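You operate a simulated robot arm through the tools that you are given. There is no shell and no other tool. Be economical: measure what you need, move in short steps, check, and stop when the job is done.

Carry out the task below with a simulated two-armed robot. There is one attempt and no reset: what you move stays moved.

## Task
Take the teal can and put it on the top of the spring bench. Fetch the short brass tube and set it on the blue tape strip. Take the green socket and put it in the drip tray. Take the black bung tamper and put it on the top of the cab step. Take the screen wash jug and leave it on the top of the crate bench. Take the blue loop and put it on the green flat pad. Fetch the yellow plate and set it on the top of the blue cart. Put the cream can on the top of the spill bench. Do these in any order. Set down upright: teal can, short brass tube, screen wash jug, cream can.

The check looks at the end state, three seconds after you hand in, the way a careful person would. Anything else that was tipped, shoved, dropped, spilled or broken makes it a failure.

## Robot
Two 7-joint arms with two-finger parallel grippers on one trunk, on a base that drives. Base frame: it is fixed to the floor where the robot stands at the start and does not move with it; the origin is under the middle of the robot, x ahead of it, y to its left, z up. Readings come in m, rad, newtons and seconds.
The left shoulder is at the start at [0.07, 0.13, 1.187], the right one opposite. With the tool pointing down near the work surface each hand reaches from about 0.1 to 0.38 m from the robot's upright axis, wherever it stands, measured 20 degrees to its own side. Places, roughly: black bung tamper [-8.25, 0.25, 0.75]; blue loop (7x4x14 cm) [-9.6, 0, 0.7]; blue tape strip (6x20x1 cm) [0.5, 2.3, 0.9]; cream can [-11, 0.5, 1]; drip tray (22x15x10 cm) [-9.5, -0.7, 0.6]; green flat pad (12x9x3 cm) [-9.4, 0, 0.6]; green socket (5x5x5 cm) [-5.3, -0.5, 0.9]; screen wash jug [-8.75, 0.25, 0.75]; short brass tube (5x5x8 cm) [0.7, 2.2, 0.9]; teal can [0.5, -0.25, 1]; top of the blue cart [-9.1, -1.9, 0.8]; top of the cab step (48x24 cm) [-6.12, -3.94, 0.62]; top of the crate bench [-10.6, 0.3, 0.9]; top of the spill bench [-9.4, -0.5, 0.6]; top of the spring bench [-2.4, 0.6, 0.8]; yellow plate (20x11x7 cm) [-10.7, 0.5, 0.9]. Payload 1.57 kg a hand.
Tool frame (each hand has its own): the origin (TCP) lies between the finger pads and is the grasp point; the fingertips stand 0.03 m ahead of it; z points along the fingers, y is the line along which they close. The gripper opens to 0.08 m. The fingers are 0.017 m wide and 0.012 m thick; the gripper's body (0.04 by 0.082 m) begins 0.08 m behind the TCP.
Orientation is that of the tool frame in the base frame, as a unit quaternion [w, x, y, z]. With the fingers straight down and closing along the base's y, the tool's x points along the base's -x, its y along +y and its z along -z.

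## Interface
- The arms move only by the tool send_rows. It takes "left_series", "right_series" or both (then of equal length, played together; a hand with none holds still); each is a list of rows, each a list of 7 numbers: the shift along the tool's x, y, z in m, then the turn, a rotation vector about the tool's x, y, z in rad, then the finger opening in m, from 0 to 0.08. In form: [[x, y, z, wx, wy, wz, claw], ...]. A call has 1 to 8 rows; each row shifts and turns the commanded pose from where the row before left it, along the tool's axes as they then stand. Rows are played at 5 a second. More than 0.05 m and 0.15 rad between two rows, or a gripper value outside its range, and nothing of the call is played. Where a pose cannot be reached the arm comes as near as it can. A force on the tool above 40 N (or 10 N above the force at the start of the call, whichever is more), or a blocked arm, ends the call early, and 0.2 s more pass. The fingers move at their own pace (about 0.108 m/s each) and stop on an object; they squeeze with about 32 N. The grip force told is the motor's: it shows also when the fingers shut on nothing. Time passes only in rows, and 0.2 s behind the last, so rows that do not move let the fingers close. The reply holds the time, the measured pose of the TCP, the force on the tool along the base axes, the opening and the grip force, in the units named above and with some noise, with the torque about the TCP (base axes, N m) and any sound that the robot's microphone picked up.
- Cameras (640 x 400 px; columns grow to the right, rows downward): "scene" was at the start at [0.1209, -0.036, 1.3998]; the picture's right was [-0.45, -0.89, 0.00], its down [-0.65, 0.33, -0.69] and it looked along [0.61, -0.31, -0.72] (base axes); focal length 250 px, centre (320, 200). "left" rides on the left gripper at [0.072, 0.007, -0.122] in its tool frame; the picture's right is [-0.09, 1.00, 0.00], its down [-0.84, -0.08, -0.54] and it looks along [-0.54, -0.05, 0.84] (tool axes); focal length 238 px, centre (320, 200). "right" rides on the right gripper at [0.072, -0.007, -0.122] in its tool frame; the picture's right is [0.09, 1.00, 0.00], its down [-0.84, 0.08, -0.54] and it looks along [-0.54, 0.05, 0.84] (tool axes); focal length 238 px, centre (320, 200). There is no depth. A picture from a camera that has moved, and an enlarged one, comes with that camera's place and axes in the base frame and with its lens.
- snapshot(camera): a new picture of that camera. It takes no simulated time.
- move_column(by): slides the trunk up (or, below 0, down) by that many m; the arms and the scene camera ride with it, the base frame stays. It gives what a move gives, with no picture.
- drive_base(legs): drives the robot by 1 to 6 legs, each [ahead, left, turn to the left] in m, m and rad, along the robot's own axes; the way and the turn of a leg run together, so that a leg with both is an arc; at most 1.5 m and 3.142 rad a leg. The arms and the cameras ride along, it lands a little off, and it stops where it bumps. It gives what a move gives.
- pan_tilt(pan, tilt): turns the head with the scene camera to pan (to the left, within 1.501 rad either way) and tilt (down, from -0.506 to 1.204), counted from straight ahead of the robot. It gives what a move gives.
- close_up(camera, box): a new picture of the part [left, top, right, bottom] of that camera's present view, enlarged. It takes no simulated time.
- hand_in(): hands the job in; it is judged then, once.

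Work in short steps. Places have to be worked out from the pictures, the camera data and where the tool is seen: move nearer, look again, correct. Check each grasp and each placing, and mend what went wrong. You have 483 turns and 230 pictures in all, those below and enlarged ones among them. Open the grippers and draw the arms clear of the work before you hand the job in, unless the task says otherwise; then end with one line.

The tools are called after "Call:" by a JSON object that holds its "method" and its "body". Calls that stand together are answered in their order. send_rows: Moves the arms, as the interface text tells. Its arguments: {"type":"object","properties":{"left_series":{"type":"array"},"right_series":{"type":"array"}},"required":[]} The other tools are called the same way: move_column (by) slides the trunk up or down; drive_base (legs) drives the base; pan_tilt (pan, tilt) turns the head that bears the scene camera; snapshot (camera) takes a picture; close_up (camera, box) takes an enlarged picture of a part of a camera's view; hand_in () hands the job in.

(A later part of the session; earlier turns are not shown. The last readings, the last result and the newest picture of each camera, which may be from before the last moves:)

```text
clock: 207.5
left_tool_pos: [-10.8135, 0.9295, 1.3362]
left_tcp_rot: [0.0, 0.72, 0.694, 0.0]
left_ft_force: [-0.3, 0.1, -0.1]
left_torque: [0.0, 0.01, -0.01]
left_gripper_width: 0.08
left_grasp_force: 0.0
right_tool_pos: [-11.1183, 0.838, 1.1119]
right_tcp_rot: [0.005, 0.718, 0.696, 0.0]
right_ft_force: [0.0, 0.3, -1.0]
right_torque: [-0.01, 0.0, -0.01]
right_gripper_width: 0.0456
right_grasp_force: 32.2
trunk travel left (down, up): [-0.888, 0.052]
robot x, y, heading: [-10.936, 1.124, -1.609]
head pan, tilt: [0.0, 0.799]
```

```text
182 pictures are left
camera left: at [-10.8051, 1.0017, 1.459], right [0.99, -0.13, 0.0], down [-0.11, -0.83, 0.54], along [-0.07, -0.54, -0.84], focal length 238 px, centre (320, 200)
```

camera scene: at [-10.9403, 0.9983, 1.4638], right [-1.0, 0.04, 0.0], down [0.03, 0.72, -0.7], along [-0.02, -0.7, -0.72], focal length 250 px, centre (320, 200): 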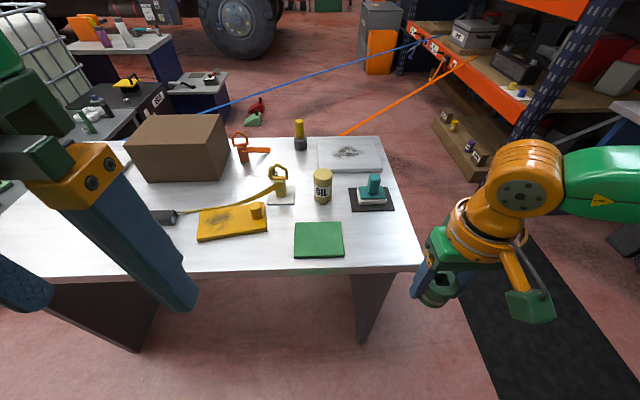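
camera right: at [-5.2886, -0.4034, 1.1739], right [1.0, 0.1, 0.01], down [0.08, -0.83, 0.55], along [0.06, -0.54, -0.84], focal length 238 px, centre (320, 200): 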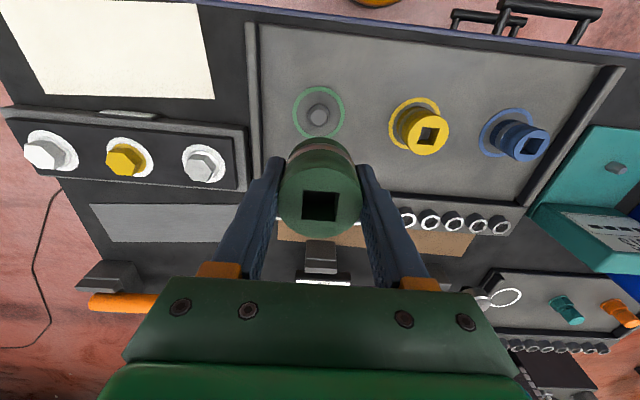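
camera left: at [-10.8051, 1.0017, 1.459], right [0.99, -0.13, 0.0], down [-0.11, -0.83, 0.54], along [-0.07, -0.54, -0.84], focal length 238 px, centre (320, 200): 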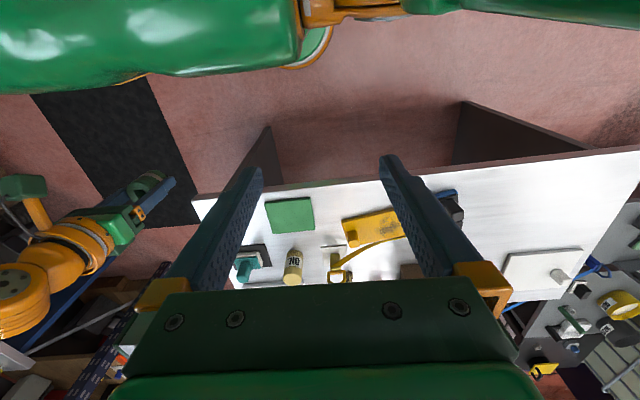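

The can is at about [-10.963, 0.433], top ≈1.0, table ≈0.89. I also see blue and orange straps running to the rack that block the path behind this bench, so I'll need another route to the spill bench later. First I'll get the can: raise the right hand, drive up, and bring the left hand forward.

Call:
{"method": "send_rows", "body": {"right_series": [[0.02, -0.02, -0.04, 0, 0, 0, 0.03], [0.02, -0.02, -0.04, 0, 0, 0, 0.03], [0.02, -0.02, -0.04, 0, 0, 0, 0.03], [0, 0, 0, 0, 0, 0, 0.03]], "left_series": [[0, 0, 0.05, 0, 0, 0, 0.08], [0, -0.03, 0.03, 0, 0, 0, 0.08], [-0.03, -0.03, 0, 0, 0, 0, 0.08], [-0.03, -0.03, 0, 0, 0, 0, 0.08]]}}

Call:
{"method": "drive_base", "body": {"legs": [[0, 0, 0.035], [0.25, 0, 0]]}}

Call:
{"method": "snapshot", "body": {"camera": "left"}}

Call:
{"method": "snapshot", "body": {"camera": "scene"}}

```text
clock: 208.5
left_tool_pos: [-10.9069, 0.8706, 1.2564]
left_tcp_rot: [0.0, 0.719, 0.695, 0.001]
left_ft_force: [0.3, -0.7, -0.1]
left_torque: [0.0, -0.04, -0.03]
left_gripper_width: 0.0798
left_grasp_force: 0.1
right_tool_pos: [-11.1789, 0.8989, 1.2322]
right_tcp_rot: [0.005, 0.718, 0.696, 0.002]
right_ft_force: [-0.3, -0.8, -2.1]
right_torque: [0.05, -0.03, 0.03]
right_gripper_width: 0.0458
right_grasp_force: 32.2
trunk travel left (down, up): [-0.888, 0.052]
robot x, y, heading: [-10.9354, 1.1315, -1.606]
head pan, tilt: [0.0, 0.799]
```

```text
clock: 210.7
left_tool_pos: [-10.8944, 0.6343, 1.2582]
left_tcp_rot: [0.001, 0.704, 0.71, -0.001]
left_ft_force: [-0.7, 0.2, 0.7]
left_torque: [-0.01, 0.0, -0.03]
left_gripper_width: 0.08
left_grasp_force: 0.1
right_tool_pos: [-11.1666, 0.651, 1.2337]
right_tcp_rot: [0.007, 0.704, 0.711, -0.001]
right_ft_force: [0.2, -0.2, -0.5]
right_torque: [-0.03, 0.02, 0.01]
right_gripper_width: 0.0455
right_grasp_force: 32.1
trunk travel left (down, up): [-0.888, 0.052]
robot x, y, heading: [-10.9322, 0.8811, -1.562]
head pan, tilt: [0.0, 0.799]
```

```text
181 pictures are left
camera left: at [-10.8886, 0.7072, 1.3806], right [1.0, -0.09, 0.0], down [-0.07, -0.84, 0.54], along [-0.05, -0.54, -0.84], focal length 238 px, centre (320, 200)
```

left: 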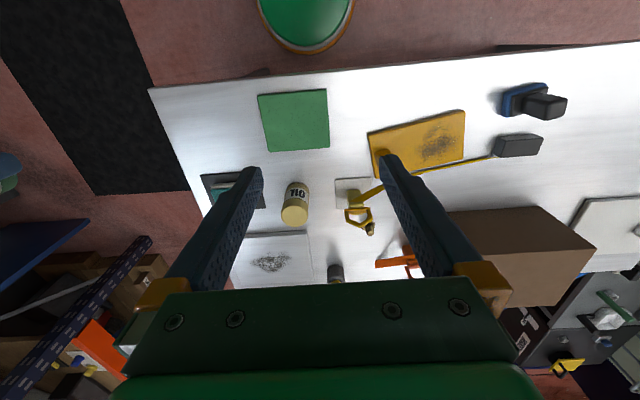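

```text
180 pictures are left
camera scene: at [-10.9343, 0.7569, 1.4641], right [-1.0, -0.01, 0.0], down [0.0, 0.71, -0.7], along [0.0, -0.7, -0.71], focal length 250 px, centre (320, 200)
```

scene: 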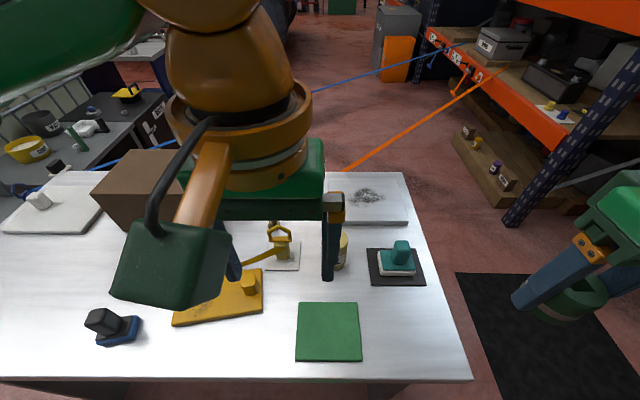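

Can top confirmed at [-10.965, 0.434]. I'll come 4 cm nearer and move the left hand over it.

Call:
{"method": "drive_base", "body": {"legs": [[0.045, 0, -0.008]]}}

Call:
{"method": "send_rows", "body": {"left_series": [[0, -0.04, 0, 0, 0, 0, 0.08], [-0.02, -0.03, 0, 0, 0, 0, 0.08], [-0.045, 0, 0, 0, 0, 0, 0.08], [-0.045, 0, 0, 0, 0, 0, 0.08], [-0.03, 0, 0.03, 0, 0, 0, 0.08], [0, 0, 0.05, 0, 0, 0, 0.08], [0, 0, 0.05, 0, 0, 0, 0.08]]}}

Call:
{"method": "snapshot", "body": {"camera": "left"}}

```text
clock: 211.6
left_tool_pos: [-10.8952, 0.5938, 1.2592]
left_tcp_rot: [0.003, 0.709, 0.705, -0.003]
left_ft_force: [-0.1, 1.6, 0.2]
left_torque: [-0.1, 0.0, -0.02]
left_gripper_width: 0.08
left_grasp_force: 0.0
right_tool_pos: [-11.1681, 0.6132, 1.2334]
right_tcp_rot: [0.008, 0.706, 0.708, -0.002]
right_ft_force: [-0.2, 0.7, -1.2]
right_torque: [-0.07, -0.01, -0.01]
right_gripper_width: 0.0456
right_grasp_force: 31.9
trunk travel left (down, up): [-0.888, 0.052]
robot x, y, heading: [-10.9353, 0.8426, -1.577]
head pan, tilt: [0.0, 0.799]
```

```text
clock: 213.2
left_tool_pos: [-10.9667, 0.4541, 1.1212]
left_tcp_rot: [-0.001, 0.707, 0.707, -0.001]
left_ft_force: [-0.3, 0.7, -0.8]
left_torque: [0.05, 0.0, 0.03]
left_gripper_width: 0.0799
left_grasp_force: 0.0
left hand out of reach, approached as far as the arm can: row 4, 5
right_tool_pos: [-11.1676, 0.604, 1.232]
right_tcp_rot: [0.005, 0.707, 0.708, 0.0]
right_ft_force: [0.6, -0.3, -1.9]
right_torque: [0.03, 0.0, -0.02]
right_gripper_width: 0.0457
right_grasp_force: 31.8
trunk travel left (down, up): [-0.888, 0.052]
robot x, y, heading: [-10.9356, 0.839, -1.575]
head pan, tilt: [0.0, 0.799]
```

```text
179 pictures are left
camera left: at [-10.9599, 0.5259, 1.2426], right [1.0, -0.09, 0.0], down [-0.08, -0.84, 0.54], along [-0.05, -0.54, -0.84], focal length 238 px, centre (320, 200)
```

left: 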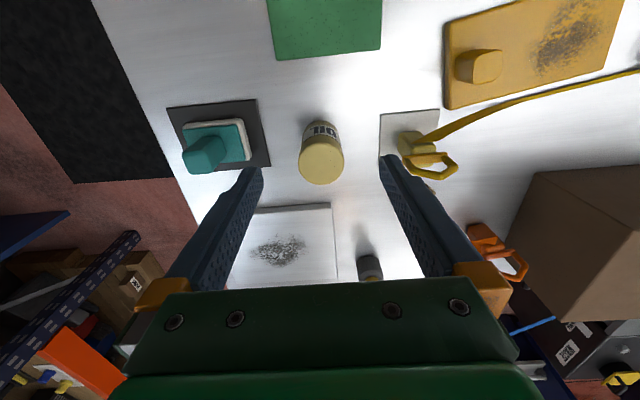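

The yellow strap runs beside the plate, so the plate is free. I'll step forward 3 cm more while descending a little.

Call:
{"method": "send_rows", "body": {"left_series": [[0, 0, 0.05, 0, 0, 0, 0.08], [-0.03, 0, 0, 0, 0, 0, 0.08]]}}

```text
clock: 213.8
left_tool_pos: [-10.9643, 0.426, 1.0737]
left_tcp_rot: [0.0, 0.708, 0.707, 0.001]
left_ft_force: [0.4, 0.3, -0.3]
left_torque: [-0.01, 0.0, -0.03]
left_gripper_width: 0.08
left_grasp_force: 0.0
right_tool_pos: [-11.1674, 0.604, 1.2321]
right_tcp_rot: [0.005, 0.706, 0.708, 0.002]
right_ft_force: [0.0, 0.4, -1.5]
right_torque: [0.04, 0.01, 0.03]
right_gripper_width: 0.0456
right_grasp_force: 31.8
trunk travel left (down, up): [-0.888, 0.052]
robot x, y, heading: [-10.9351, 0.8408, -1.574]
head pan, tilt: [0.0, 0.799]
```

In place. I'll lower the trunk so the fingers straddle the can, then check.

Call:
{"method": "move_column", "body": {"by": -0.115}}

Call:
{"method": "snapshot", "body": {"camera": "left"}}

```text
clock: 215.2
left_tool_pos: [-10.963, 0.4261, 0.9587]
left_tcp_rot: [0.0, 0.709, 0.706, 0.0]
left_ft_force: [-1.0, -0.3, 0.2]
left_torque: [0.02, -0.02, -0.02]
left_gripper_width: 0.0798
left_grasp_force: 0.1
right_tool_pos: [-11.1679, 0.605, 1.1176]
right_tcp_rot: [0.006, 0.707, 0.707, 0.001]
right_ft_force: [-0.3, 0.2, -1.9]
right_torque: [0.02, 0.01, 0.01]
right_gripper_width: 0.0458
right_grasp_force: 31.4
trunk travel left (down, up): [-0.773, 0.167]
robot x, y, heading: [-10.9321, 0.8378, -1.576]
head pan, tilt: [0.0, 0.799]
```

```text
178 pictures are left
camera left: at [-10.9578, 0.4994, 1.082], right [1.0, -0.09, 0.0], down [-0.08, -0.84, 0.54], along [-0.05, -0.54, -0.84], focal length 238 px, centre (320, 200)
```

left: 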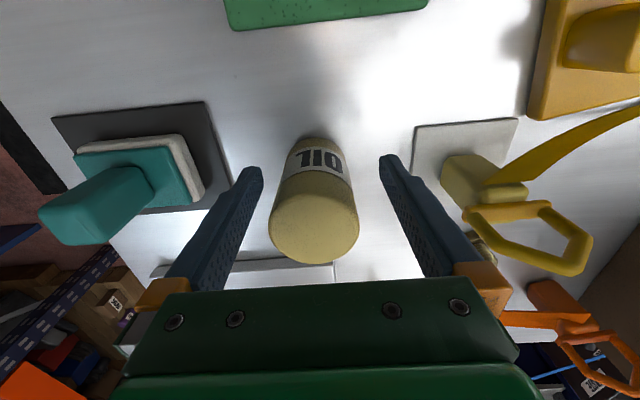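

The can is between the fingers. I'll nudge 3 mm, grip, and lift.

Call:
{"method": "send_rows", "body": {"left_series": [[0, -0.004, 0, 0, 0, 0, 0.08], [0, 0, 0, 0, 0, 0, 0.02], [0, 0, 0, 0, 0, 0, 0.02], [0, 0, 0, 0, 0, 0, 0.02]]}}

Call:
{"method": "move_column", "body": {"by": 0.13}}

Call:
{"method": "snapshot", "body": {"camera": "left"}}

```text
clock: 216.2
left_tool_pos: [-10.9681, 0.4273, 0.9589]
left_tcp_rot: [0.0, 0.709, 0.706, 0.0]
left_ft_force: [-0.7, 1.1, 0.0]
left_torque: [0.04, 0.03, 0.02]
left_gripper_width: 0.0203
left_grasp_force: 0.1
right_tool_pos: [-11.1681, 0.6062, 1.1169]
right_tcp_rot: [0.006, 0.707, 0.707, 0.001]
right_ft_force: [0.1, 0.3, -1.8]
right_torque: [-0.06, 0.01, -0.01]
right_gripper_width: 0.0456
right_grasp_force: 31.7
trunk travel left (down, up): [-0.773, 0.167]
robot x, y, heading: [-10.9324, 0.8393, -1.573]
head pan, tilt: [0.0, 0.799]
```

```text
clock: 217.8
left_tool_pos: [-10.968, 0.4269, 1.0882]
left_tcp_rot: [0.0, 0.708, 0.706, -0.001]
left_ft_force: [0.0, -0.1, 0.9]
left_torque: [0.0, 0.0, -0.03]
left_gripper_width: 0.0199
left_grasp_force: 0.0
right_tool_pos: [-11.1684, 0.6057, 1.2477]
right_tcp_rot: [0.006, 0.707, 0.707, 0.0]
right_ft_force: [0.3, -0.3, -0.7]
right_torque: [0.01, 0.04, -0.01]
right_gripper_width: 0.0455
right_grasp_force: 32.7
trunk travel left (down, up): [-0.903, 0.037]
robot x, y, heading: [-10.9329, 0.8374, -1.571]
head pan, tilt: [0.0, 0.799]
```

```text
177 pictures are left
camera left: at [-10.962, 0.4991, 1.2115], right [1.0, -0.09, 0.0], down [-0.08, -0.84, 0.54], along [-0.05, -0.54, -0.84], focal length 238 px, centre (320, 200)
```

left: 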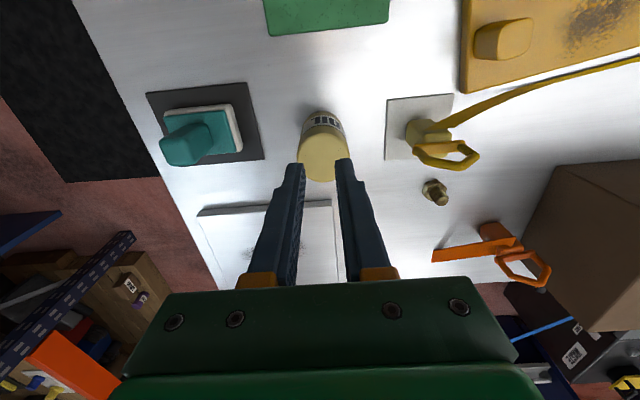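

The fingers missed: triangulating the recent images, the can is farther and lower, at about [-10.97, 0.39] with its top at about 0.955 and a diameter of 0.056. I'll open, creep the base forward 3.5 cm and look again.

Call:
{"method": "send_rows", "body": {"left_series": [[0, 0, 0, 0, 0, 0, 0.08], [0, 0, 0, 0, 0, 0, 0.08]]}}

Call:
{"method": "drive_base", "body": {"legs": [[0.035, 0, 0]]}}

Call:
{"method": "snapshot", "body": {"camera": "left"}}

```text
clock: 218.4
left_tool_pos: [-10.9689, 0.4268, 1.0896]
left_tcp_rot: [0.0, 0.708, 0.706, 0.0]
left_ft_force: [0.3, 0.4, 0.8]
left_torque: [-0.03, 0.02, 0.02]
left_gripper_width: 0.0798
left_grasp_force: 0.0
right_tool_pos: [-11.1697, 0.6046, 1.247]
right_tcp_rot: [0.005, 0.707, 0.707, 0.001]
right_ft_force: [0.2, 0.0, -1.3]
right_torque: [0.0, 0.0, 0.0]
right_gripper_width: 0.0456
right_grasp_force: 32.3
trunk travel left (down, up): [-0.903, 0.037]
robot x, y, heading: [-10.9362, 0.8411, -1.574]
head pan, tilt: [0.0, 0.799]
```

```text
clock: 219.3
left_tool_pos: [-10.9687, 0.3987, 1.0918]
left_tcp_rot: [0.002, 0.708, 0.706, -0.002]
left_ft_force: [0.5, -0.1, 0.6]
left_torque: [-0.04, 0.01, -0.03]
left_gripper_width: 0.08
left_grasp_force: 0.0
right_tool_pos: [-11.1691, 0.5789, 1.2482]
right_tcp_rot: [0.008, 0.707, 0.707, -0.002]
right_ft_force: [0.1, 0.4, -1.5]
right_torque: [-0.03, -0.01, -0.05]
right_gripper_width: 0.0457
right_grasp_force: 32.2
trunk travel left (down, up): [-0.903, 0.037]
robot x, y, heading: [-10.9343, 0.8046, -1.574]
head pan, tilt: [0.0, 0.799]
```

```text
176 pictures are left
camera left: at [-10.9624, 0.4718, 1.2138], right [1.0, -0.1, 0.0], down [-0.08, -0.83, 0.55], along [-0.05, -0.54, -0.84], focal length 238 px, centre (320, 200)
```

left: 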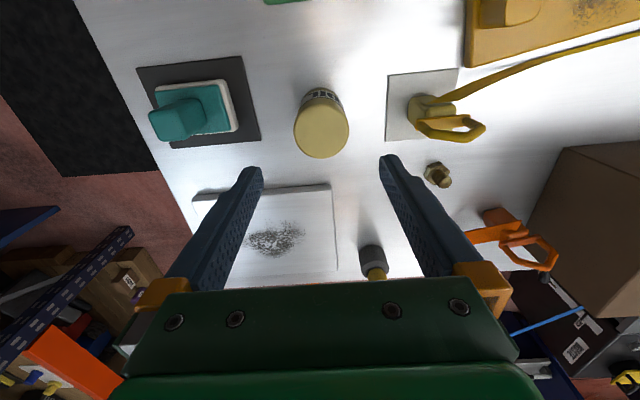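

Now the can top triangulates to [-10.969, 0.396, ~0.965], right under the TCP. I'll lower to TCP ≈0.93 and check.

Call:
{"method": "move_column", "body": {"by": -0.16}}

Call:
{"method": "snapshot", "body": {"camera": "left"}}

```text
clock: 221.1
left_tool_pos: [-10.9694, 0.3929, 0.9291]
left_tcp_rot: [-0.001, 0.709, 0.706, -0.001]
left_ft_force: [0.7, 0.3, -0.2]
left_torque: [0.01, 0.02, -0.02]
left_gripper_width: 0.0797
left_grasp_force: 0.0
right_tool_pos: [-11.1691, 0.5714, 1.0871]
right_tcp_rot: [0.006, 0.706, 0.708, 0.0]
right_ft_force: [0.1, 0.9, -1.6]
right_torque: [0.0, -0.02, -0.03]
right_gripper_width: 0.0453
right_grasp_force: 32.3
trunk travel left (down, up): [-0.743, 0.197]
robot x, y, heading: [-10.9343, 0.8033, -1.576]
head pan, tilt: [0.0, 0.799]
```

```text
175 pictures are left
camera left: at [-10.9624, 0.465, 1.0516], right [1.0, -0.1, 0.0], down [-0.08, -0.84, 0.54], along [-0.05, -0.54, -0.84], focal length 238 px, centre (320, 200)
```

left: 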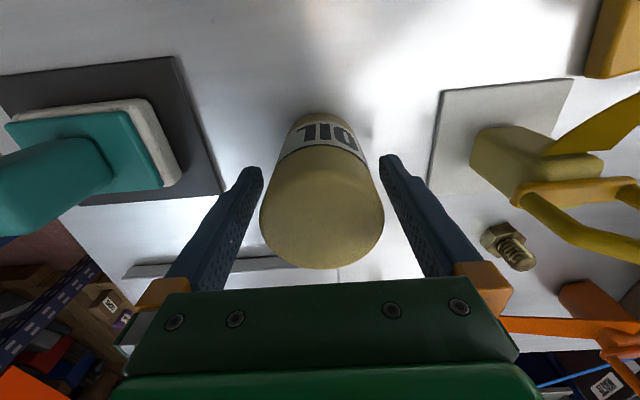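

This matches the earlier good grasp view. Closing.

Call:
{"method": "send_rows", "body": {"left_series": [[0, 0, 0, 0, 0, 0, 0.03], [0, 0, 0, 0, 0, 0, 0.03], [0, 0, 0, 0, 0, 0, 0.03]]}}

Call:
{"method": "move_column", "body": {"by": 0.17}}

Call:
{"method": "snapshot", "body": {"camera": "left"}}

```text
clock: 221.9
left_tool_pos: [-10.9683, 0.3924, 0.9298]
left_tcp_rot: [0.0, 0.709, 0.706, 0.0]
left_ft_force: [0.3, 0.4, 1.7]
left_torque: [0.06, 0.0, 0.04]
left_gripper_width: 0.058
left_grasp_force: 31.5
right_tool_pos: [-11.1685, 0.5717, 1.0877]
right_tcp_rot: [0.005, 0.707, 0.707, 0.001]
right_ft_force: [-1.2, 0.7, -1.9]
right_torque: [0.01, -0.01, 0.0]
right_gripper_width: 0.0456
right_grasp_force: 32.0
trunk travel left (down, up): [-0.743, 0.197]
robot x, y, heading: [-10.9294, 0.8072, -1.57]
head pan, tilt: [0.0, 0.799]
```

```text
clock: 223.8
left_tool_pos: [-10.9684, 0.3914, 1.0987]
left_tcp_rot: [0.0, 0.709, 0.706, 0.0]
left_ft_force: [0.1, 0.9, -3.1]
left_torque: [0.01, -0.02, -0.02]
left_gripper_width: 0.0582
left_grasp_force: 31.7
right_tool_pos: [-11.1689, 0.5699, 1.2569]
right_tcp_rot: [0.005, 0.707, 0.708, 0.002]
right_ft_force: [-0.2, 0.2, -1.1]
right_torque: [-0.03, -0.02, 0.01]
right_gripper_width: 0.0455
right_grasp_force: 31.8
trunk travel left (down, up): [-0.913, 0.027]
robot x, y, heading: [-10.933, 0.8019, -1.573]
head pan, tilt: [0.0, 0.799]
```

```text
174 pictures are left
camera left: at [-10.9625, 0.4641, 1.2213], right [1.0, -0.1, 0.0], down [-0.08, -0.84, 0.54], along [-0.05, -0.54, -0.84], focal length 238 px, centre (320, 200)
```

left: 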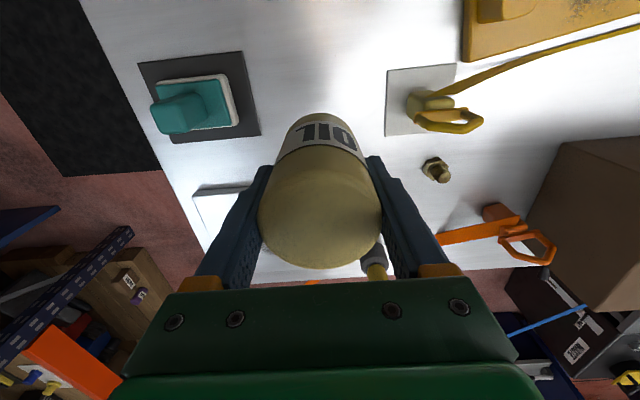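

The can is held. Now I need the route to the spill bench from the other side; I'll look around from here.

Call:
{"method": "drive_base", "body": {"legs": [[-0.4, 0, 0]]}}

Call:
{"method": "pan_tilt", "body": {"pan": 0.35, "tilt": 0.35}}

Call:
{"method": "snapshot", "body": {"camera": "scene"}}

```text
clock: 226.3
left_tool_pos: [-10.9713, 0.7836, 1.0972]
left_tcp_rot: [-0.001, 0.714, 0.7, 0.001]
left_ft_force: [0.5, 0.6, -2.7]
left_torque: [0.02, 0.0, 0.0]
left_gripper_width: 0.0582
left_grasp_force: 32.2
right_tool_pos: [-11.1675, 0.966, 1.2561]
right_tcp_rot: [0.005, 0.713, 0.701, 0.002]
right_ft_force: [-0.2, -0.4, -1.6]
right_torque: [0.02, -0.01, -0.01]
right_gripper_width: 0.0456
right_grasp_force: 31.9
trunk travel left (down, up): [-0.913, 0.027]
robot x, y, heading: [-10.9266, 1.2011, -1.593]
head pan, tilt: [0.0, 0.799]
```

```text
clock: 227.2
left_tool_pos: [-10.9709, 0.7877, 1.0975]
left_tcp_rot: [0.0, 0.715, 0.699, -0.001]
left_ft_force: [0.4, -0.5, -3.3]
left_torque: [0.0, -0.03, 0.0]
left_gripper_width: 0.0581
left_grasp_force: 31.3
right_tool_pos: [-11.1669, 0.9698, 1.2565]
right_tcp_rot: [0.006, 0.714, 0.7, 0.0]
right_ft_force: [-0.8, -0.2, -1.5]
right_torque: [-0.01, 0.0, -0.03]
right_gripper_width: 0.0458
right_grasp_force: 32.3
trunk travel left (down, up): [-0.913, 0.027]
robot x, y, heading: [-10.9276, 1.1986, -1.591]
head pan, tilt: [0.351, 0.351]
```

```text
173 pictures are left
camera scene: at [-10.9013, 1.061, 1.5282], right [-0.95, -0.32, 0.0], down [-0.11, 0.33, -0.94], along [0.3, -0.89, -0.34], focal length 250 px, centre (320, 200)
```

scene: 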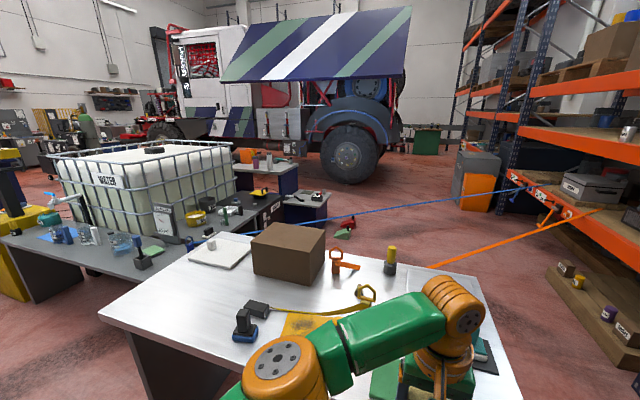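

There is open floor on the truck side (y≈-2.5 to -4). Route: the aisle east to x≈-6.6, south past the IBC, west along y≈-2.9, then up to the spill bench's -x side. Driving the first part.

Call:
{"method": "drive_base", "body": {"legs": [[0, 0.05, 1.59], [1.5, 0, 0], [1.5, 0, 0], [1.35, 0, 0], [0, 0, -1.57]]}}

Call:
{"method": "pan_tilt", "body": {"pan": 0, "tilt": 0.4}}

Call:
{"method": "snapshot", "body": {"camera": "scene"}}

```text
clock: 255.7
left_tool_pos: [-6.5774, 0.9658, 1.098]
left_tcp_rot: [0.0, 0.692, 0.721, 0.001]
left_ft_force: [0.3, 0.2, -2.4]
left_torque: [0.03, 0.06, 0.03]
left_gripper_width: 0.058
left_grasp_force: 32.2
right_tool_pos: [-6.7861, 1.1349, 1.2575]
right_tcp_rot: [0.005, 0.691, 0.723, 0.001]
right_ft_force: [-0.4, -0.3, -0.5]
right_torque: [0.02, 0.04, -0.01]
right_gripper_width: 0.0451
right_grasp_force: 31.9
trunk travel left (down, up): [-0.913, 0.027]
robot x, y, heading: [-6.5646, 1.3836, -1.529]
head pan, tilt: [0.351, 0.351]
```

```text
clock: 256.5
left_tool_pos: [-6.578, 0.9657, 1.0988]
left_tcp_rot: [0.0, 0.692, 0.722, 0.001]
left_ft_force: [0.2, -0.1, -2.4]
left_torque: [0.01, -0.01, 0.01]
left_gripper_width: 0.0577
left_grasp_force: 32.3
right_tool_pos: [-6.7862, 1.1342, 1.257]
right_tcp_rot: [0.005, 0.69, 0.723, 0.001]
right_ft_force: [-0.1, -0.9, -2.1]
right_torque: [-0.03, 0.01, 0.02]
right_gripper_width: 0.0459
right_grasp_force: 31.6
trunk travel left (down, up): [-0.913, 0.027]
robot x, y, heading: [-6.5667, 1.3805, -1.528]
head pan, tilt: [0.0, 0.4]
```

```text
172 pictures are left
camera scene: at [-6.5581, 1.2366, 1.5237], right [-1.0, -0.04, 0.0], down [-0.02, 0.39, -0.92], along [0.04, -0.92, -0.39], focal length 250 px, centre (320, 200)
```

scene: 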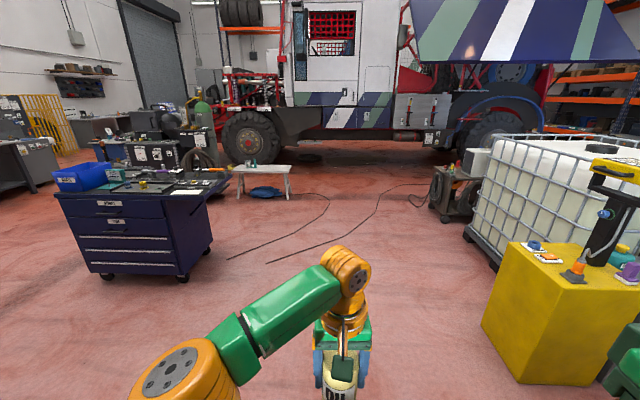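

The passage is clear apart from thin floor cables. I'll drive south at x≈-6.75 to y≈-2.9 and turn west.

Call:
{"method": "drive_base", "body": {"legs": [[0, -0.15, -0.042], [1.5, 0, 0], [1.5, 0, 0], [1.2, 0, 0], [0, 0, -1.57]]}}

Call:
{"method": "pan_tilt", "body": {"pan": 0, "tilt": 0.4}}

Call:
{"method": "snapshot", "body": {"camera": "scene"}}

```text
clock: 281.5
left_tool_pos: [-7.1289, -2.7756, 1.098]
left_tcp_rot: [0.0, 1.0, -0.022, 0.001]
left_ft_force: [-0.6, -0.4, -2.2]
left_torque: [0.03, 0.0, -0.03]
left_gripper_width: 0.0576
left_grasp_force: 32.0
right_tool_pos: [-6.9428, -2.5836, 1.2572]
right_tcp_rot: [0.004, 1.0, -0.021, -0.003]
right_ft_force: [0.3, -0.9, -1.4]
right_torque: [0.0, -0.02, 0.03]
right_gripper_width: 0.0457
right_grasp_force: 31.9
trunk travel left (down, up): [-0.913, 0.027]
robot x, y, heading: [-6.7197, -2.8274, 3.093]
head pan, tilt: [0.0, 0.4]
```

```text
clock: 282.1
left_tool_pos: [-7.1288, -2.7757, 1.0989]
left_tcp_rot: [0.0, 1.0, -0.022, 0.0]
left_ft_force: [-0.4, -0.3, -2.6]
left_torque: [0.0, -0.02, 0.03]
left_gripper_width: 0.0578
left_grasp_force: 31.8
right_tool_pos: [-6.9419, -2.5826, 1.2566]
right_tcp_rot: [0.004, 1.0, -0.02, -0.003]
right_ft_force: [0.4, -0.3, -1.7]
right_torque: [-0.04, -0.03, -0.02]
right_gripper_width: 0.0457
right_grasp_force: 31.9
trunk travel left (down, up): [-0.913, 0.027]
robot x, y, heading: [-6.7147, -2.8303, 3.098]
head pan, tilt: [0.0, 0.4]
```

```text
171 pictures are left
camera scene: at [-6.862, -2.8198, 1.5236], right [0.04, 1.0, 0.0], down [0.39, -0.02, -0.92], along [-0.92, 0.04, -0.39], focal length 250 px, centre (320, 200)
```

scene: 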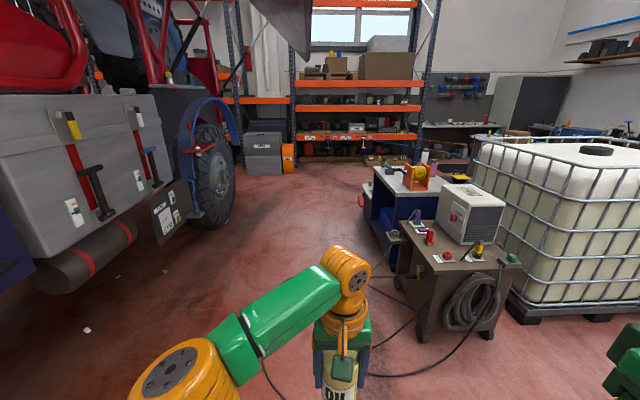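

The lane is free. I'll drive west along y≈-2.95 to x≈-10.85, turn to face +y, and look for chocks and the strap.

Call:
{"method": "drive_base", "body": {"legs": [[0, 0.12, 0.045], [1.5, 0, 0], [1.5, 0, 0], [1.1, 0, 0], [0, 0, -1.57]]}}

Call:
{"method": "pan_tilt", "body": {"pan": -0.3, "tilt": 0.5}}

Call:
{"method": "snapshot", "body": {"camera": "scene"}}

```text
clock: 306.5
left_tool_pos: [-10.7698, -2.5451, 1.0978]
left_tcp_rot: [-0.001, -0.695, 0.719, -0.001]
left_ft_force: [-0.3, -0.7, -2.8]
left_torque: [-0.03, 0.01, -0.01]
left_gripper_width: 0.0579
left_grasp_force: 31.5
right_tool_pos: [-10.5757, -2.7306, 1.2568]
right_tcp_rot: [-0.001, -0.696, 0.718, 0.006]
right_ft_force: [0.5, 0.0, -1.7]
right_torque: [-0.03, -0.04, 0.02]
right_gripper_width: 0.0456
right_grasp_force: 31.7
trunk travel left (down, up): [-0.913, 0.027]
robot x, y, heading: [-10.8161, -2.9559, 1.536]
head pan, tilt: [0.0, 0.4]
```

```text
clock: 307.3
left_tool_pos: [-10.7699, -2.5472, 1.0977]
left_tcp_rot: [0.0, -0.694, 0.72, 0.0]
left_ft_force: [-0.1, 0.1, -2.7]
left_torque: [-0.02, 0.0, -0.01]
left_gripper_width: 0.0577
left_grasp_force: 31.5
right_tool_pos: [-10.5751, -2.7307, 1.257]
right_tcp_rot: [-0.002, -0.696, 0.718, 0.005]
right_ft_force: [0.9, -0.7, -1.5]
right_torque: [0.0, -0.07, 0.01]
right_gripper_width: 0.0455
right_grasp_force: 32.6
trunk travel left (down, up): [-0.913, 0.027]
robot x, y, heading: [-10.8184, -2.9569, 1.537]
head pan, tilt: [-0.3, 0.499]
```

```text
170 pictures are left
camera scene: at [-10.786, -2.8196, 1.5145], right [0.94, -0.33, 0.0], down [-0.16, -0.45, -0.88], along [0.29, 0.83, -0.48], focal length 250 px, centre (320, 200)
```

scene: 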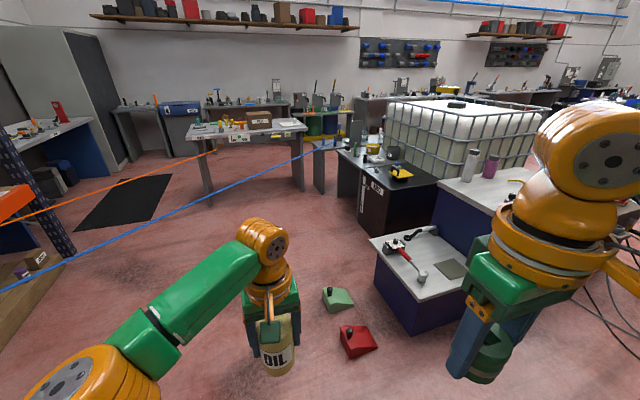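

I'll zoom in to get a better look at the spill bench, tray and strap from here.

Call:
{"method": "close_up", "body": {"camera": "scene", "box": [290, 100, 450, 210]}}

Call:
{"method": "close_up", "body": {"camera": "scene", "box": [180, 110, 420, 260]}}

```text
3.64 times, centred on (370, 155) of scene
camera zoom: at [-10.786, -2.8196, 1.5145], right [0.94, -0.33, 0.0], down [-0.16, -0.45, -0.88], along [0.29, 0.83, -0.48], focal length 911 px, centre (138, 364)
```

zoom: 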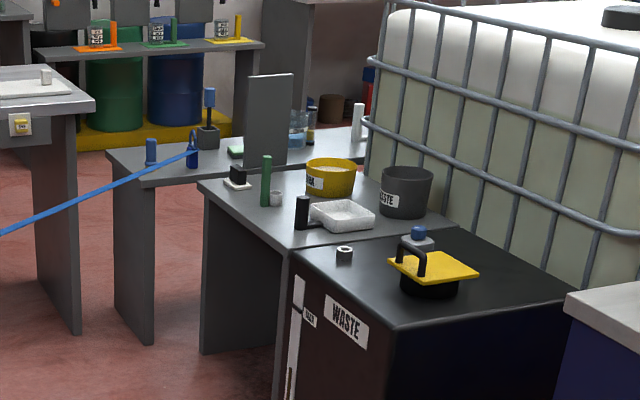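

```text
2.67 times, centred on (300, 185) of scene
camera zoom: at [-10.786, -2.8196, 1.5145], right [0.94, -0.33, 0.0], down [-0.16, -0.45, -0.88], along [0.29, 0.83, -0.48], focal length 668 px, centre (373, 240)
```

zoom: 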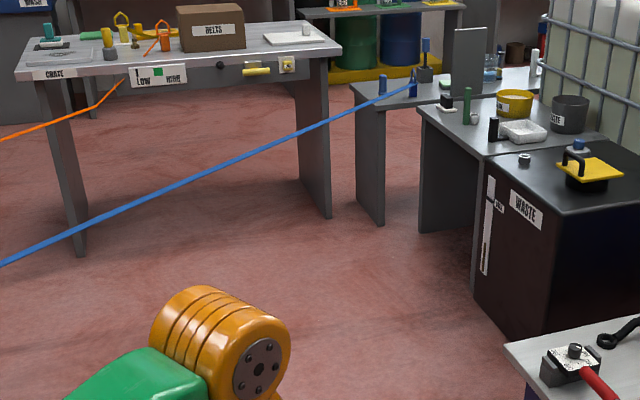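

The white tray with black handle is the drip tray, at about [-9.425, -0.683]; the bench edge is x≈-9.66 and top ≈0.62. I'll go around the chocks, staying off the blue strap, and turn to face +x.

Call:
{"method": "drive_base", "body": {"legs": [[1.38, 0, 0.03], [0.45, -0.45, 0], [0, 0, -1.565]]}}

Call:
{"method": "pan_tilt", "body": {"pan": 0, "tilt": 0.6}}

Call:
{"method": "snapshot", "body": {"camera": "scene"}}

```text
clock: 321.3
left_tool_pos: [-9.9182, -1.1384, 1.0988]
left_tcp_rot: [-0.001, -0.002, 1.0, -0.001]
left_ft_force: [-1.1, 0.4, -2.8]
left_torque: [0.0, 0.02, 0.0]
left_gripper_width: 0.0578
left_grasp_force: 32.1
right_tool_pos: [-10.0961, -1.3404, 1.2577]
right_tcp_rot: [0.003, -0.005, 1.0, 0.005]
right_ft_force: [0.0, 0.0, -1.6]
right_torque: [-0.03, 0.02, 0.0]
right_gripper_width: 0.0457
right_grasp_force: 32.0
trunk travel left (down, up): [-0.913, 0.027]
robot x, y, heading: [-10.3334, -1.1068, 0.01]
head pan, tilt: [-0.3, 0.499]
```

```text
clock: 322.1
left_tool_pos: [-9.9189, -1.1369, 1.0977]
left_tcp_rot: [-0.001, -0.002, 1.0, 0.0]
left_ft_force: [0.5, -0.3, -3.2]
left_torque: [-0.02, 0.0, 0.02]
left_gripper_width: 0.0576
left_grasp_force: 32.2
right_tool_pos: [-10.096, -1.34, 1.2576]
right_tcp_rot: [0.002, -0.004, 1.0, 0.004]
right_ft_force: [-0.5, -0.2, -0.6]
right_torque: [0.01, 0.02, 0.01]
right_gripper_width: 0.0454
right_grasp_force: 31.6
trunk travel left (down, up): [-0.913, 0.027]
robot x, y, heading: [-10.3316, -1.1077, 0.008]
head pan, tilt: [0.0, 0.6]
```

```text
167 pictures are left
camera scene: at [-10.1937, -1.1067, 1.5054], right [0.0, -1.0, 0.0], down [-0.57, 0.0, -0.82], along [0.82, 0.0, -0.57], focal length 250 px, centre (320, 200)
```

scene: 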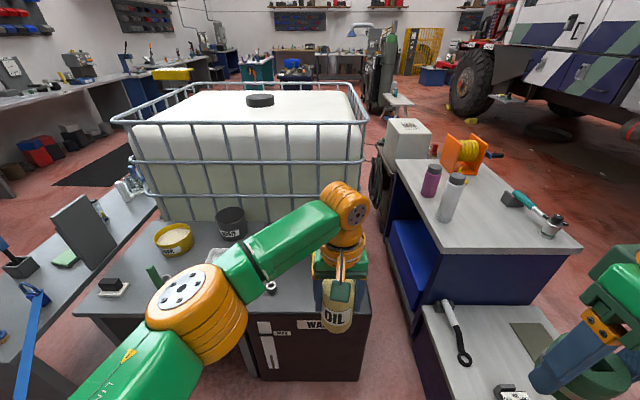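

I'm past the chocks. I'll shift left/ahead to face the tray and look down.

Call:
{"method": "drive_base", "body": {"legs": [[0.2, 0.4, -0.008]]}}

Call:
{"method": "pan_tilt", "body": {"pan": 0, "tilt": 0.85}}

Call:
{"method": "snapshot", "body": {"camera": "scene"}}

Call:
{"method": "snapshot", "body": {"camera": "right"}}

```text
clock: 324.9
left_tool_pos: [-9.7163, -0.7333, 1.0994]
left_tcp_rot: [0.0, -0.003, 1.0, 0.001]
left_ft_force: [-0.5, -0.6, -2.8]
left_torque: [0.0, -0.02, -0.02]
left_gripper_width: 0.0579
left_grasp_force: 31.7
right_tool_pos: [-9.8922, -0.9369, 1.2569]
right_tcp_rot: [0.004, -0.005, 1.0, 0.005]
right_ft_force: [-0.2, 0.3, -2.0]
right_torque: [0.01, 0.01, 0.02]
right_gripper_width: 0.0457
right_grasp_force: 32.5
trunk travel left (down, up): [-0.913, 0.027]
robot x, y, heading: [-10.1257, -0.7067, 0.008]
head pan, tilt: [0.0, 0.6]
```

```text
clock: 325.6
left_tool_pos: [-9.7148, -0.733, 1.099]
left_tcp_rot: [-0.001, -0.004, 1.0, 0.0]
left_ft_force: [0.4, 0.6, -2.1]
left_torque: [-0.02, -0.01, 0.0]
left_gripper_width: 0.0577
left_grasp_force: 32.0
right_tool_pos: [-9.8915, -0.9343, 1.2564]
right_tcp_rot: [0.004, -0.005, 1.0, 0.005]
right_ft_force: [0.4, 0.7, -1.7]
right_torque: [0.0, -0.03, 0.01]
right_gripper_width: 0.0458
right_grasp_force: 32.4
trunk travel left (down, up): [-0.913, 0.027]
robot x, y, heading: [-10.1277, -0.7008, 0.01]
head pan, tilt: [0.0, 0.85]
```

```text
166 pictures are left
camera scene: at [-9.9998, -0.7008, 1.4846], right [0.01, -1.0, 0.0], down [-0.75, 0.0, -0.66], along [0.66, 0.0, -0.75], focal length 250 px, centre (320, 200)
```

scene: 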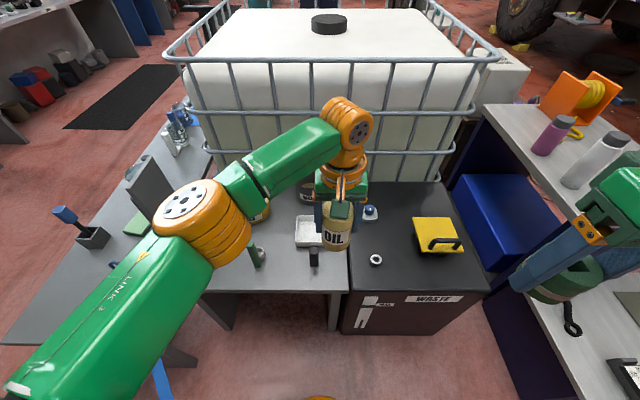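

```text
165 pictures are left
camera right: at [-9.9648, -0.9427, 1.38], right [-0.1, 0.99, 0.01], down [0.83, 0.08, 0.55], along [0.54, 0.06, -0.84], focal length 238 px, centre (320, 200)
```

right: 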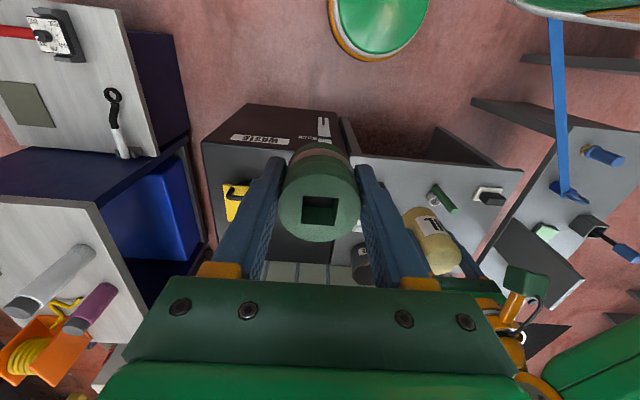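

The tray is at about [-9.43, -0.66]. For the cream can I'm considering a free spot near [-9.58, -0.41] between the stamp and the green tool. I'll move up close and look again.

Call:
{"method": "drive_base", "body": {"legs": [[0.17, 0.05, -0.01]]}}

Call:
{"method": "pan_tilt", "body": {"pan": 0.15, "tilt": 1.05}}

Call:
{"method": "snapshot", "body": {"camera": "scene"}}

Call:
{"method": "snapshot", "body": {"camera": "left"}}

```text
clock: 327.1
left_tool_pos: [-9.5503, -0.6884, 1.1004]
left_tcp_rot: [0.001, 0.002, 1.0, 0.0]
left_ft_force: [-0.6, -1.0, -2.8]
left_torque: [0.01, -0.02, 0.02]
left_gripper_width: 0.0577
left_grasp_force: 32.2
right_tool_pos: [-9.7301, -0.8882, 1.2569]
right_tcp_rot: [0.005, 0.001, 1.0, 0.005]
right_ft_force: [-0.4, 0.3, -1.4]
right_torque: [0.03, -0.02, 0.01]
right_gripper_width: 0.0455
right_grasp_force: 32.0
trunk travel left (down, up): [-0.913, 0.027]
robot x, y, heading: [-9.9584, -0.649, 0.0]
head pan, tilt: [0.0, 0.85]
```

```text
clock: 327.9
left_tool_pos: [-9.5471, -0.6872, 1.0991]
left_tcp_rot: [0.0, 0.003, 1.0, 0.0]
left_ft_force: [-0.2, 0.1, -2.9]
left_torque: [-0.03, -0.03, 0.01]
left_gripper_width: 0.0577
left_grasp_force: 32.1
right_tool_pos: [-9.7251, -0.8871, 1.2575]
right_tcp_rot: [0.004, 0.001, 1.0, 0.004]
right_ft_force: [0.2, -0.4, -1.6]
right_torque: [-0.01, -0.03, 0.02]
right_gripper_width: 0.0454
right_grasp_force: 32.9
trunk travel left (down, up): [-0.913, 0.027]
robot x, y, heading: [-9.9617, -0.6525, -0.001]
head pan, tilt: [0.15, 1.051]
```

```text
164 pictures are left
camera scene: at [-9.8446, -0.6425, 1.4701], right [0.14, -0.99, 0.0], down [-0.86, -0.12, -0.5], along [0.49, 0.07, -0.87], focal length 250 px, centre (320, 200)
```

scene: 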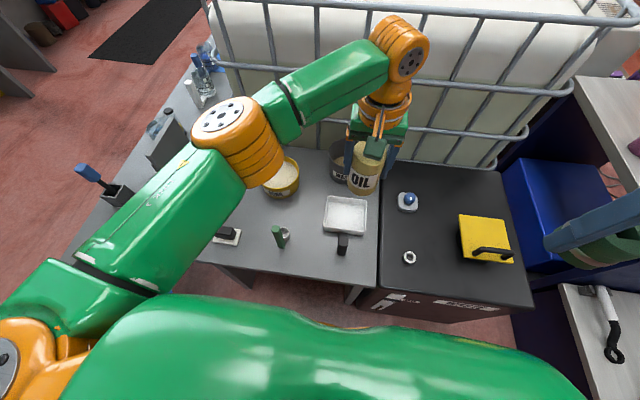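

```text
163 pictures are left
camera left: at [-9.6202, -0.6795, 1.2215], right [0.1, 1.0, 0.0], down [0.84, -0.08, 0.54], along [0.54, -0.05, -0.84], focal length 238 px, centre (320, 200)
```

left: 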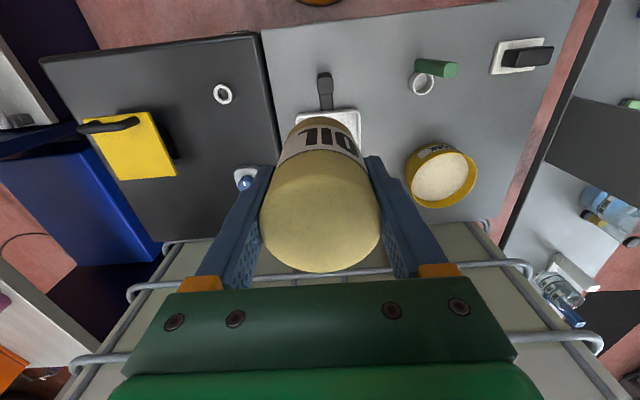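

Clear view: the gap between the cup/green tool (y≈-0.46) and the tray handle (y≈-0.68) is free. I'll set the cream can at [-9.57, -0.57]: shift the left hand, then lower the trunk in stages.

Call:
{"method": "send_rows", "body": {"left_series": [[0.01, 0.04, 0, 0, 0, 0, 0.03], [0.01, 0.04, 0, 0, 0, 0, 0.03], [0, 0.037, 0, 0, 0, 0, 0.03], [0, 0, 0, 0, 0, 0, 0.03]]}}

Call:
{"method": "move_column", "body": {"by": -0.28}}

Call:
{"method": "snapshot", "body": {"camera": "left"}}

Call:
{"method": "snapshot", "body": {"camera": "scene"}}

```text
clock: 328.9
left_tool_pos: [-9.5649, -0.569, 1.0982]
left_tcp_rot: [-0.001, 0.002, 1.0, 0.0]
left_ft_force: [0.7, -0.3, -3.0]
left_torque: [-0.04, 0.0, -0.01]
left_gripper_width: 0.058
left_grasp_force: 32.3
right_tool_pos: [-9.726, -0.8877, 1.2556]
right_tcp_rot: [0.003, 0.001, 1.0, 0.005]
right_ft_force: [-0.3, 0.4, -2.0]
right_torque: [-0.01, 0.03, 0.03]
right_gripper_width: 0.0457
right_grasp_force: 32.2
trunk travel left (down, up): [-0.913, 0.027]
robot x, y, heading: [-9.9601, -0.6548, -0.003]
head pan, tilt: [0.15, 1.051]
```

```text
clock: 331.7
left_tool_pos: [-9.5663, -0.5693, 0.819]
left_tcp_rot: [-0.001, 0.003, 1.0, 0.0]
left_ft_force: [-0.1, -0.1, -3.5]
left_torque: [-0.01, -0.01, -0.02]
left_gripper_width: 0.058
left_grasp_force: 32.6
right_tool_pos: [-9.7258, -0.8871, 0.9774]
right_tcp_rot: [0.002, 0.001, 1.0, 0.005]
right_ft_force: [-0.3, 0.0, -1.8]
right_torque: [0.01, 0.02, 0.01]
right_gripper_width: 0.0456
right_grasp_force: 31.8
trunk travel left (down, up): [-0.633, 0.307]
robot x, y, heading: [-9.9589, -0.6506, -0.007]
head pan, tilt: [0.15, 1.051]
```

```text
162 pictures are left
camera left: at [-9.638, -0.5607, 0.9411], right [0.1, 1.0, 0.0], down [0.84, -0.08, 0.54], along [0.54, -0.05, -0.84], focal length 238 px, centre (320, 200)
```

left: 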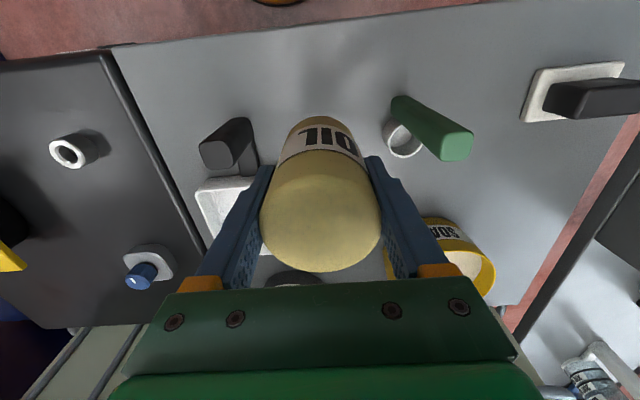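

```text
161 pictures are left
camera scene: at [-9.8439, -0.6419, 1.19], right [0.14, -0.99, 0.0], down [-0.86, -0.12, -0.5], along [0.49, 0.07, -0.87], focal length 250 px, centre (320, 200)
```

scene: 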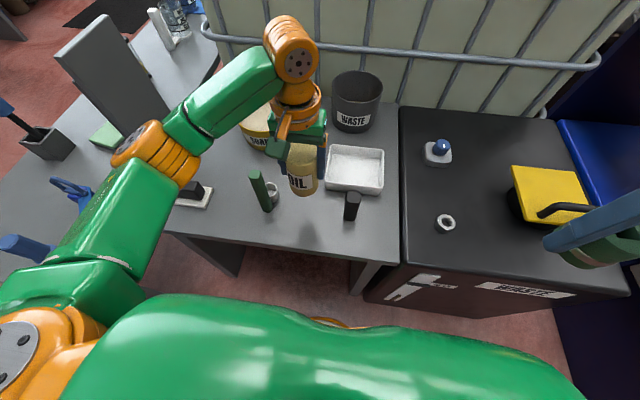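

Good clearance both sides. I'll lower 0.11 and then creep to contact.

Call:
{"method": "move_column", "body": {"by": -0.105}}

Call:
{"method": "send_rows", "body": {"left_series": [[0, 0, 0.004, 0, 0, 0, 0.03], [0, 0, 0.004, 0, 0, 0, 0.03], [0, 0, 0.004, 0, 0, 0, 0.03], [0, 0, 0.004, 0, 0, 0, 0.03]]}}

```text
clock: 333.1
left_tool_pos: [-9.5662, -0.5681, 0.7134]
left_tcp_rot: [0.0, 0.002, 1.0, -0.001]
left_ft_force: [0.7, 0.4, -2.7]
left_torque: [-0.01, -0.02, -0.01]
left_gripper_width: 0.0578
left_grasp_force: 31.9
right_tool_pos: [-9.7273, -0.8864, 0.8735]
right_tcp_rot: [0.003, 0.001, 1.0, 0.004]
right_ft_force: [0.2, 0.2, -2.2]
right_torque: [-0.03, 0.01, 0.0]
right_gripper_width: 0.0458
right_grasp_force: 31.6
trunk travel left (down, up): [-0.528, 0.412]
robot x, y, heading: [-9.9622, -0.6523, -0.002]
head pan, tilt: [0.15, 1.051]
```

```text
clock: 334.1
left_tool_pos: [-9.5672, -0.5687, 0.6973]
left_tcp_rot: [-0.001, 0.002, 1.0, 0.001]
left_ft_force: [-0.2, 0.4, -2.5]
left_torque: [0.01, 0.0, -0.01]
left_gripper_width: 0.0577
left_grasp_force: 31.3
right_tool_pos: [-9.7259, -0.8858, 0.8719]
right_tcp_rot: [0.003, 0.001, 1.0, 0.004]
right_ft_force: [0.6, 0.0, -1.6]
right_torque: [0.0, -0.03, -0.02]
right_gripper_width: 0.0455
right_grasp_force: 31.9
trunk travel left (down, up): [-0.528, 0.412]
robot x, y, heading: [-9.96, -0.6529, -0.009]
head pan, tilt: [0.15, 1.051]
```

Not touching yet; I'm continuing down in small steps.

Call:
{"method": "send_rows", "body": {"left_series": [[0, 0, 0.003, 0, 0, 0, 0.03], [0, 0, 0.003, 0, 0, 0, 0.03], [0, 0, 0.003, 0, 0, 0, 0.03], [0, 0, 0.003, 0, 0, 0, 0.03]]}}

```text
clock: 335.1
left_tool_pos: [-9.5678, -0.5678, 0.6875]
left_tcp_rot: [0.004, 0.003, 1.0, 0.0]
left_ft_force: [5.5, 3.9, 26.5]
left_torque: [0.55, -0.04, -0.11]
left_gripper_width: 0.058
left_grasp_force: 31.5
right_tool_pos: [-9.7287, -0.8854, 0.874]
right_tcp_rot: [0.005, 0.001, 1.0, 0.004]
right_ft_force: [0.1, -0.5, -2.0]
right_torque: [0.0, 0.01, -0.01]
right_gripper_width: 0.0457
right_grasp_force: 32.2
trunk travel left (down, up): [-0.528, 0.412]
robot x, y, heading: [-9.9578, -0.6511, -0.005]
head pan, tilt: [0.15, 1.051]
```

Contact. I'll ease up, release and rise.

Call:
{"method": "send_rows", "body": {"left_series": [[0, 0, -0.002, 0, 0, 0, 0.03], [0, 0, 0, 0, 0, 0, 0.074], [0, 0, 0, 0, 0, 0, 0.074], [0, 0, -0.04, 0, 0, 0, 0.074], [0, 0, -0.05, 0, 0, 0, 0.074], [0, 0, -0.05, 0, 0, 0, 0.074]]}}

Call:
{"method": "move_column", "body": {"by": 0.15}}

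Call:
{"method": "snapshot", "body": {"camera": "left"}}

```text
clock: 336.4
left_tool_pos: [-9.5679, -0.5685, 0.8267]
left_tcp_rot: [-0.001, 0.002, 1.0, 0.0]
left_ft_force: [-0.2, 0.6, 0.0]
left_torque: [0.02, -0.06, 0.0]
left_gripper_width: 0.0741
left_grasp_force: 0.1
right_tool_pos: [-9.7285, -0.8866, 0.8717]
right_tcp_rot: [0.004, 0.001, 1.0, 0.004]
right_ft_force: [0.8, 0.3, -1.1]
right_torque: [0.0, 0.02, 0.01]
right_gripper_width: 0.0455
right_grasp_force: 32.1
trunk travel left (down, up): [-0.528, 0.412]
robot x, y, heading: [-9.958, -0.6537, -0.007]
head pan, tilt: [0.15, 1.051]
```

```text
clock: 338.2
left_tool_pos: [-9.5672, -0.5683, 0.9772]
left_tcp_rot: [0.0, 0.002, 1.0, 0.0]
left_ft_force: [0.1, 0.4, -0.2]
left_torque: [0.01, -0.02, 0.0]
left_gripper_width: 0.0739
left_grasp_force: 0.1
right_tool_pos: [-9.7263, -0.8851, 1.0215]
right_tcp_rot: [0.003, 0.001, 1.0, 0.004]
right_ft_force: [-0.3, -0.6, -1.5]
right_torque: [0.02, -0.03, 0.01]
right_gripper_width: 0.0456
right_grasp_force: 31.6
trunk travel left (down, up): [-0.678, 0.262]
robot x, y, heading: [-9.9606, -0.6488, -0.007]
head pan, tilt: [0.15, 1.051]
```

```text
160 pictures are left
camera left: at [-9.6394, -0.5615, 1.0998], right [0.1, 1.0, 0.0], down [0.84, -0.08, 0.54], along [0.54, -0.05, -0.84], focal length 238 px, centre (320, 200)
```

left: 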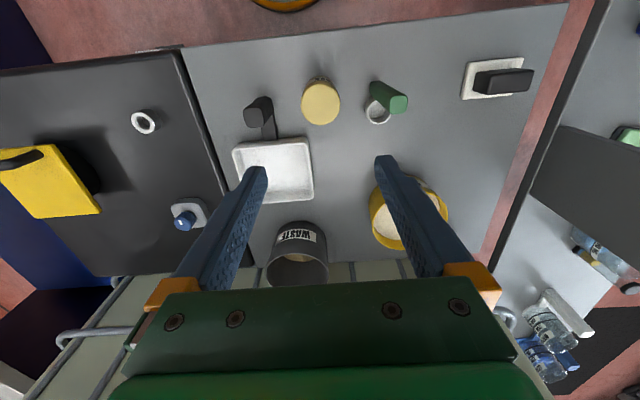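

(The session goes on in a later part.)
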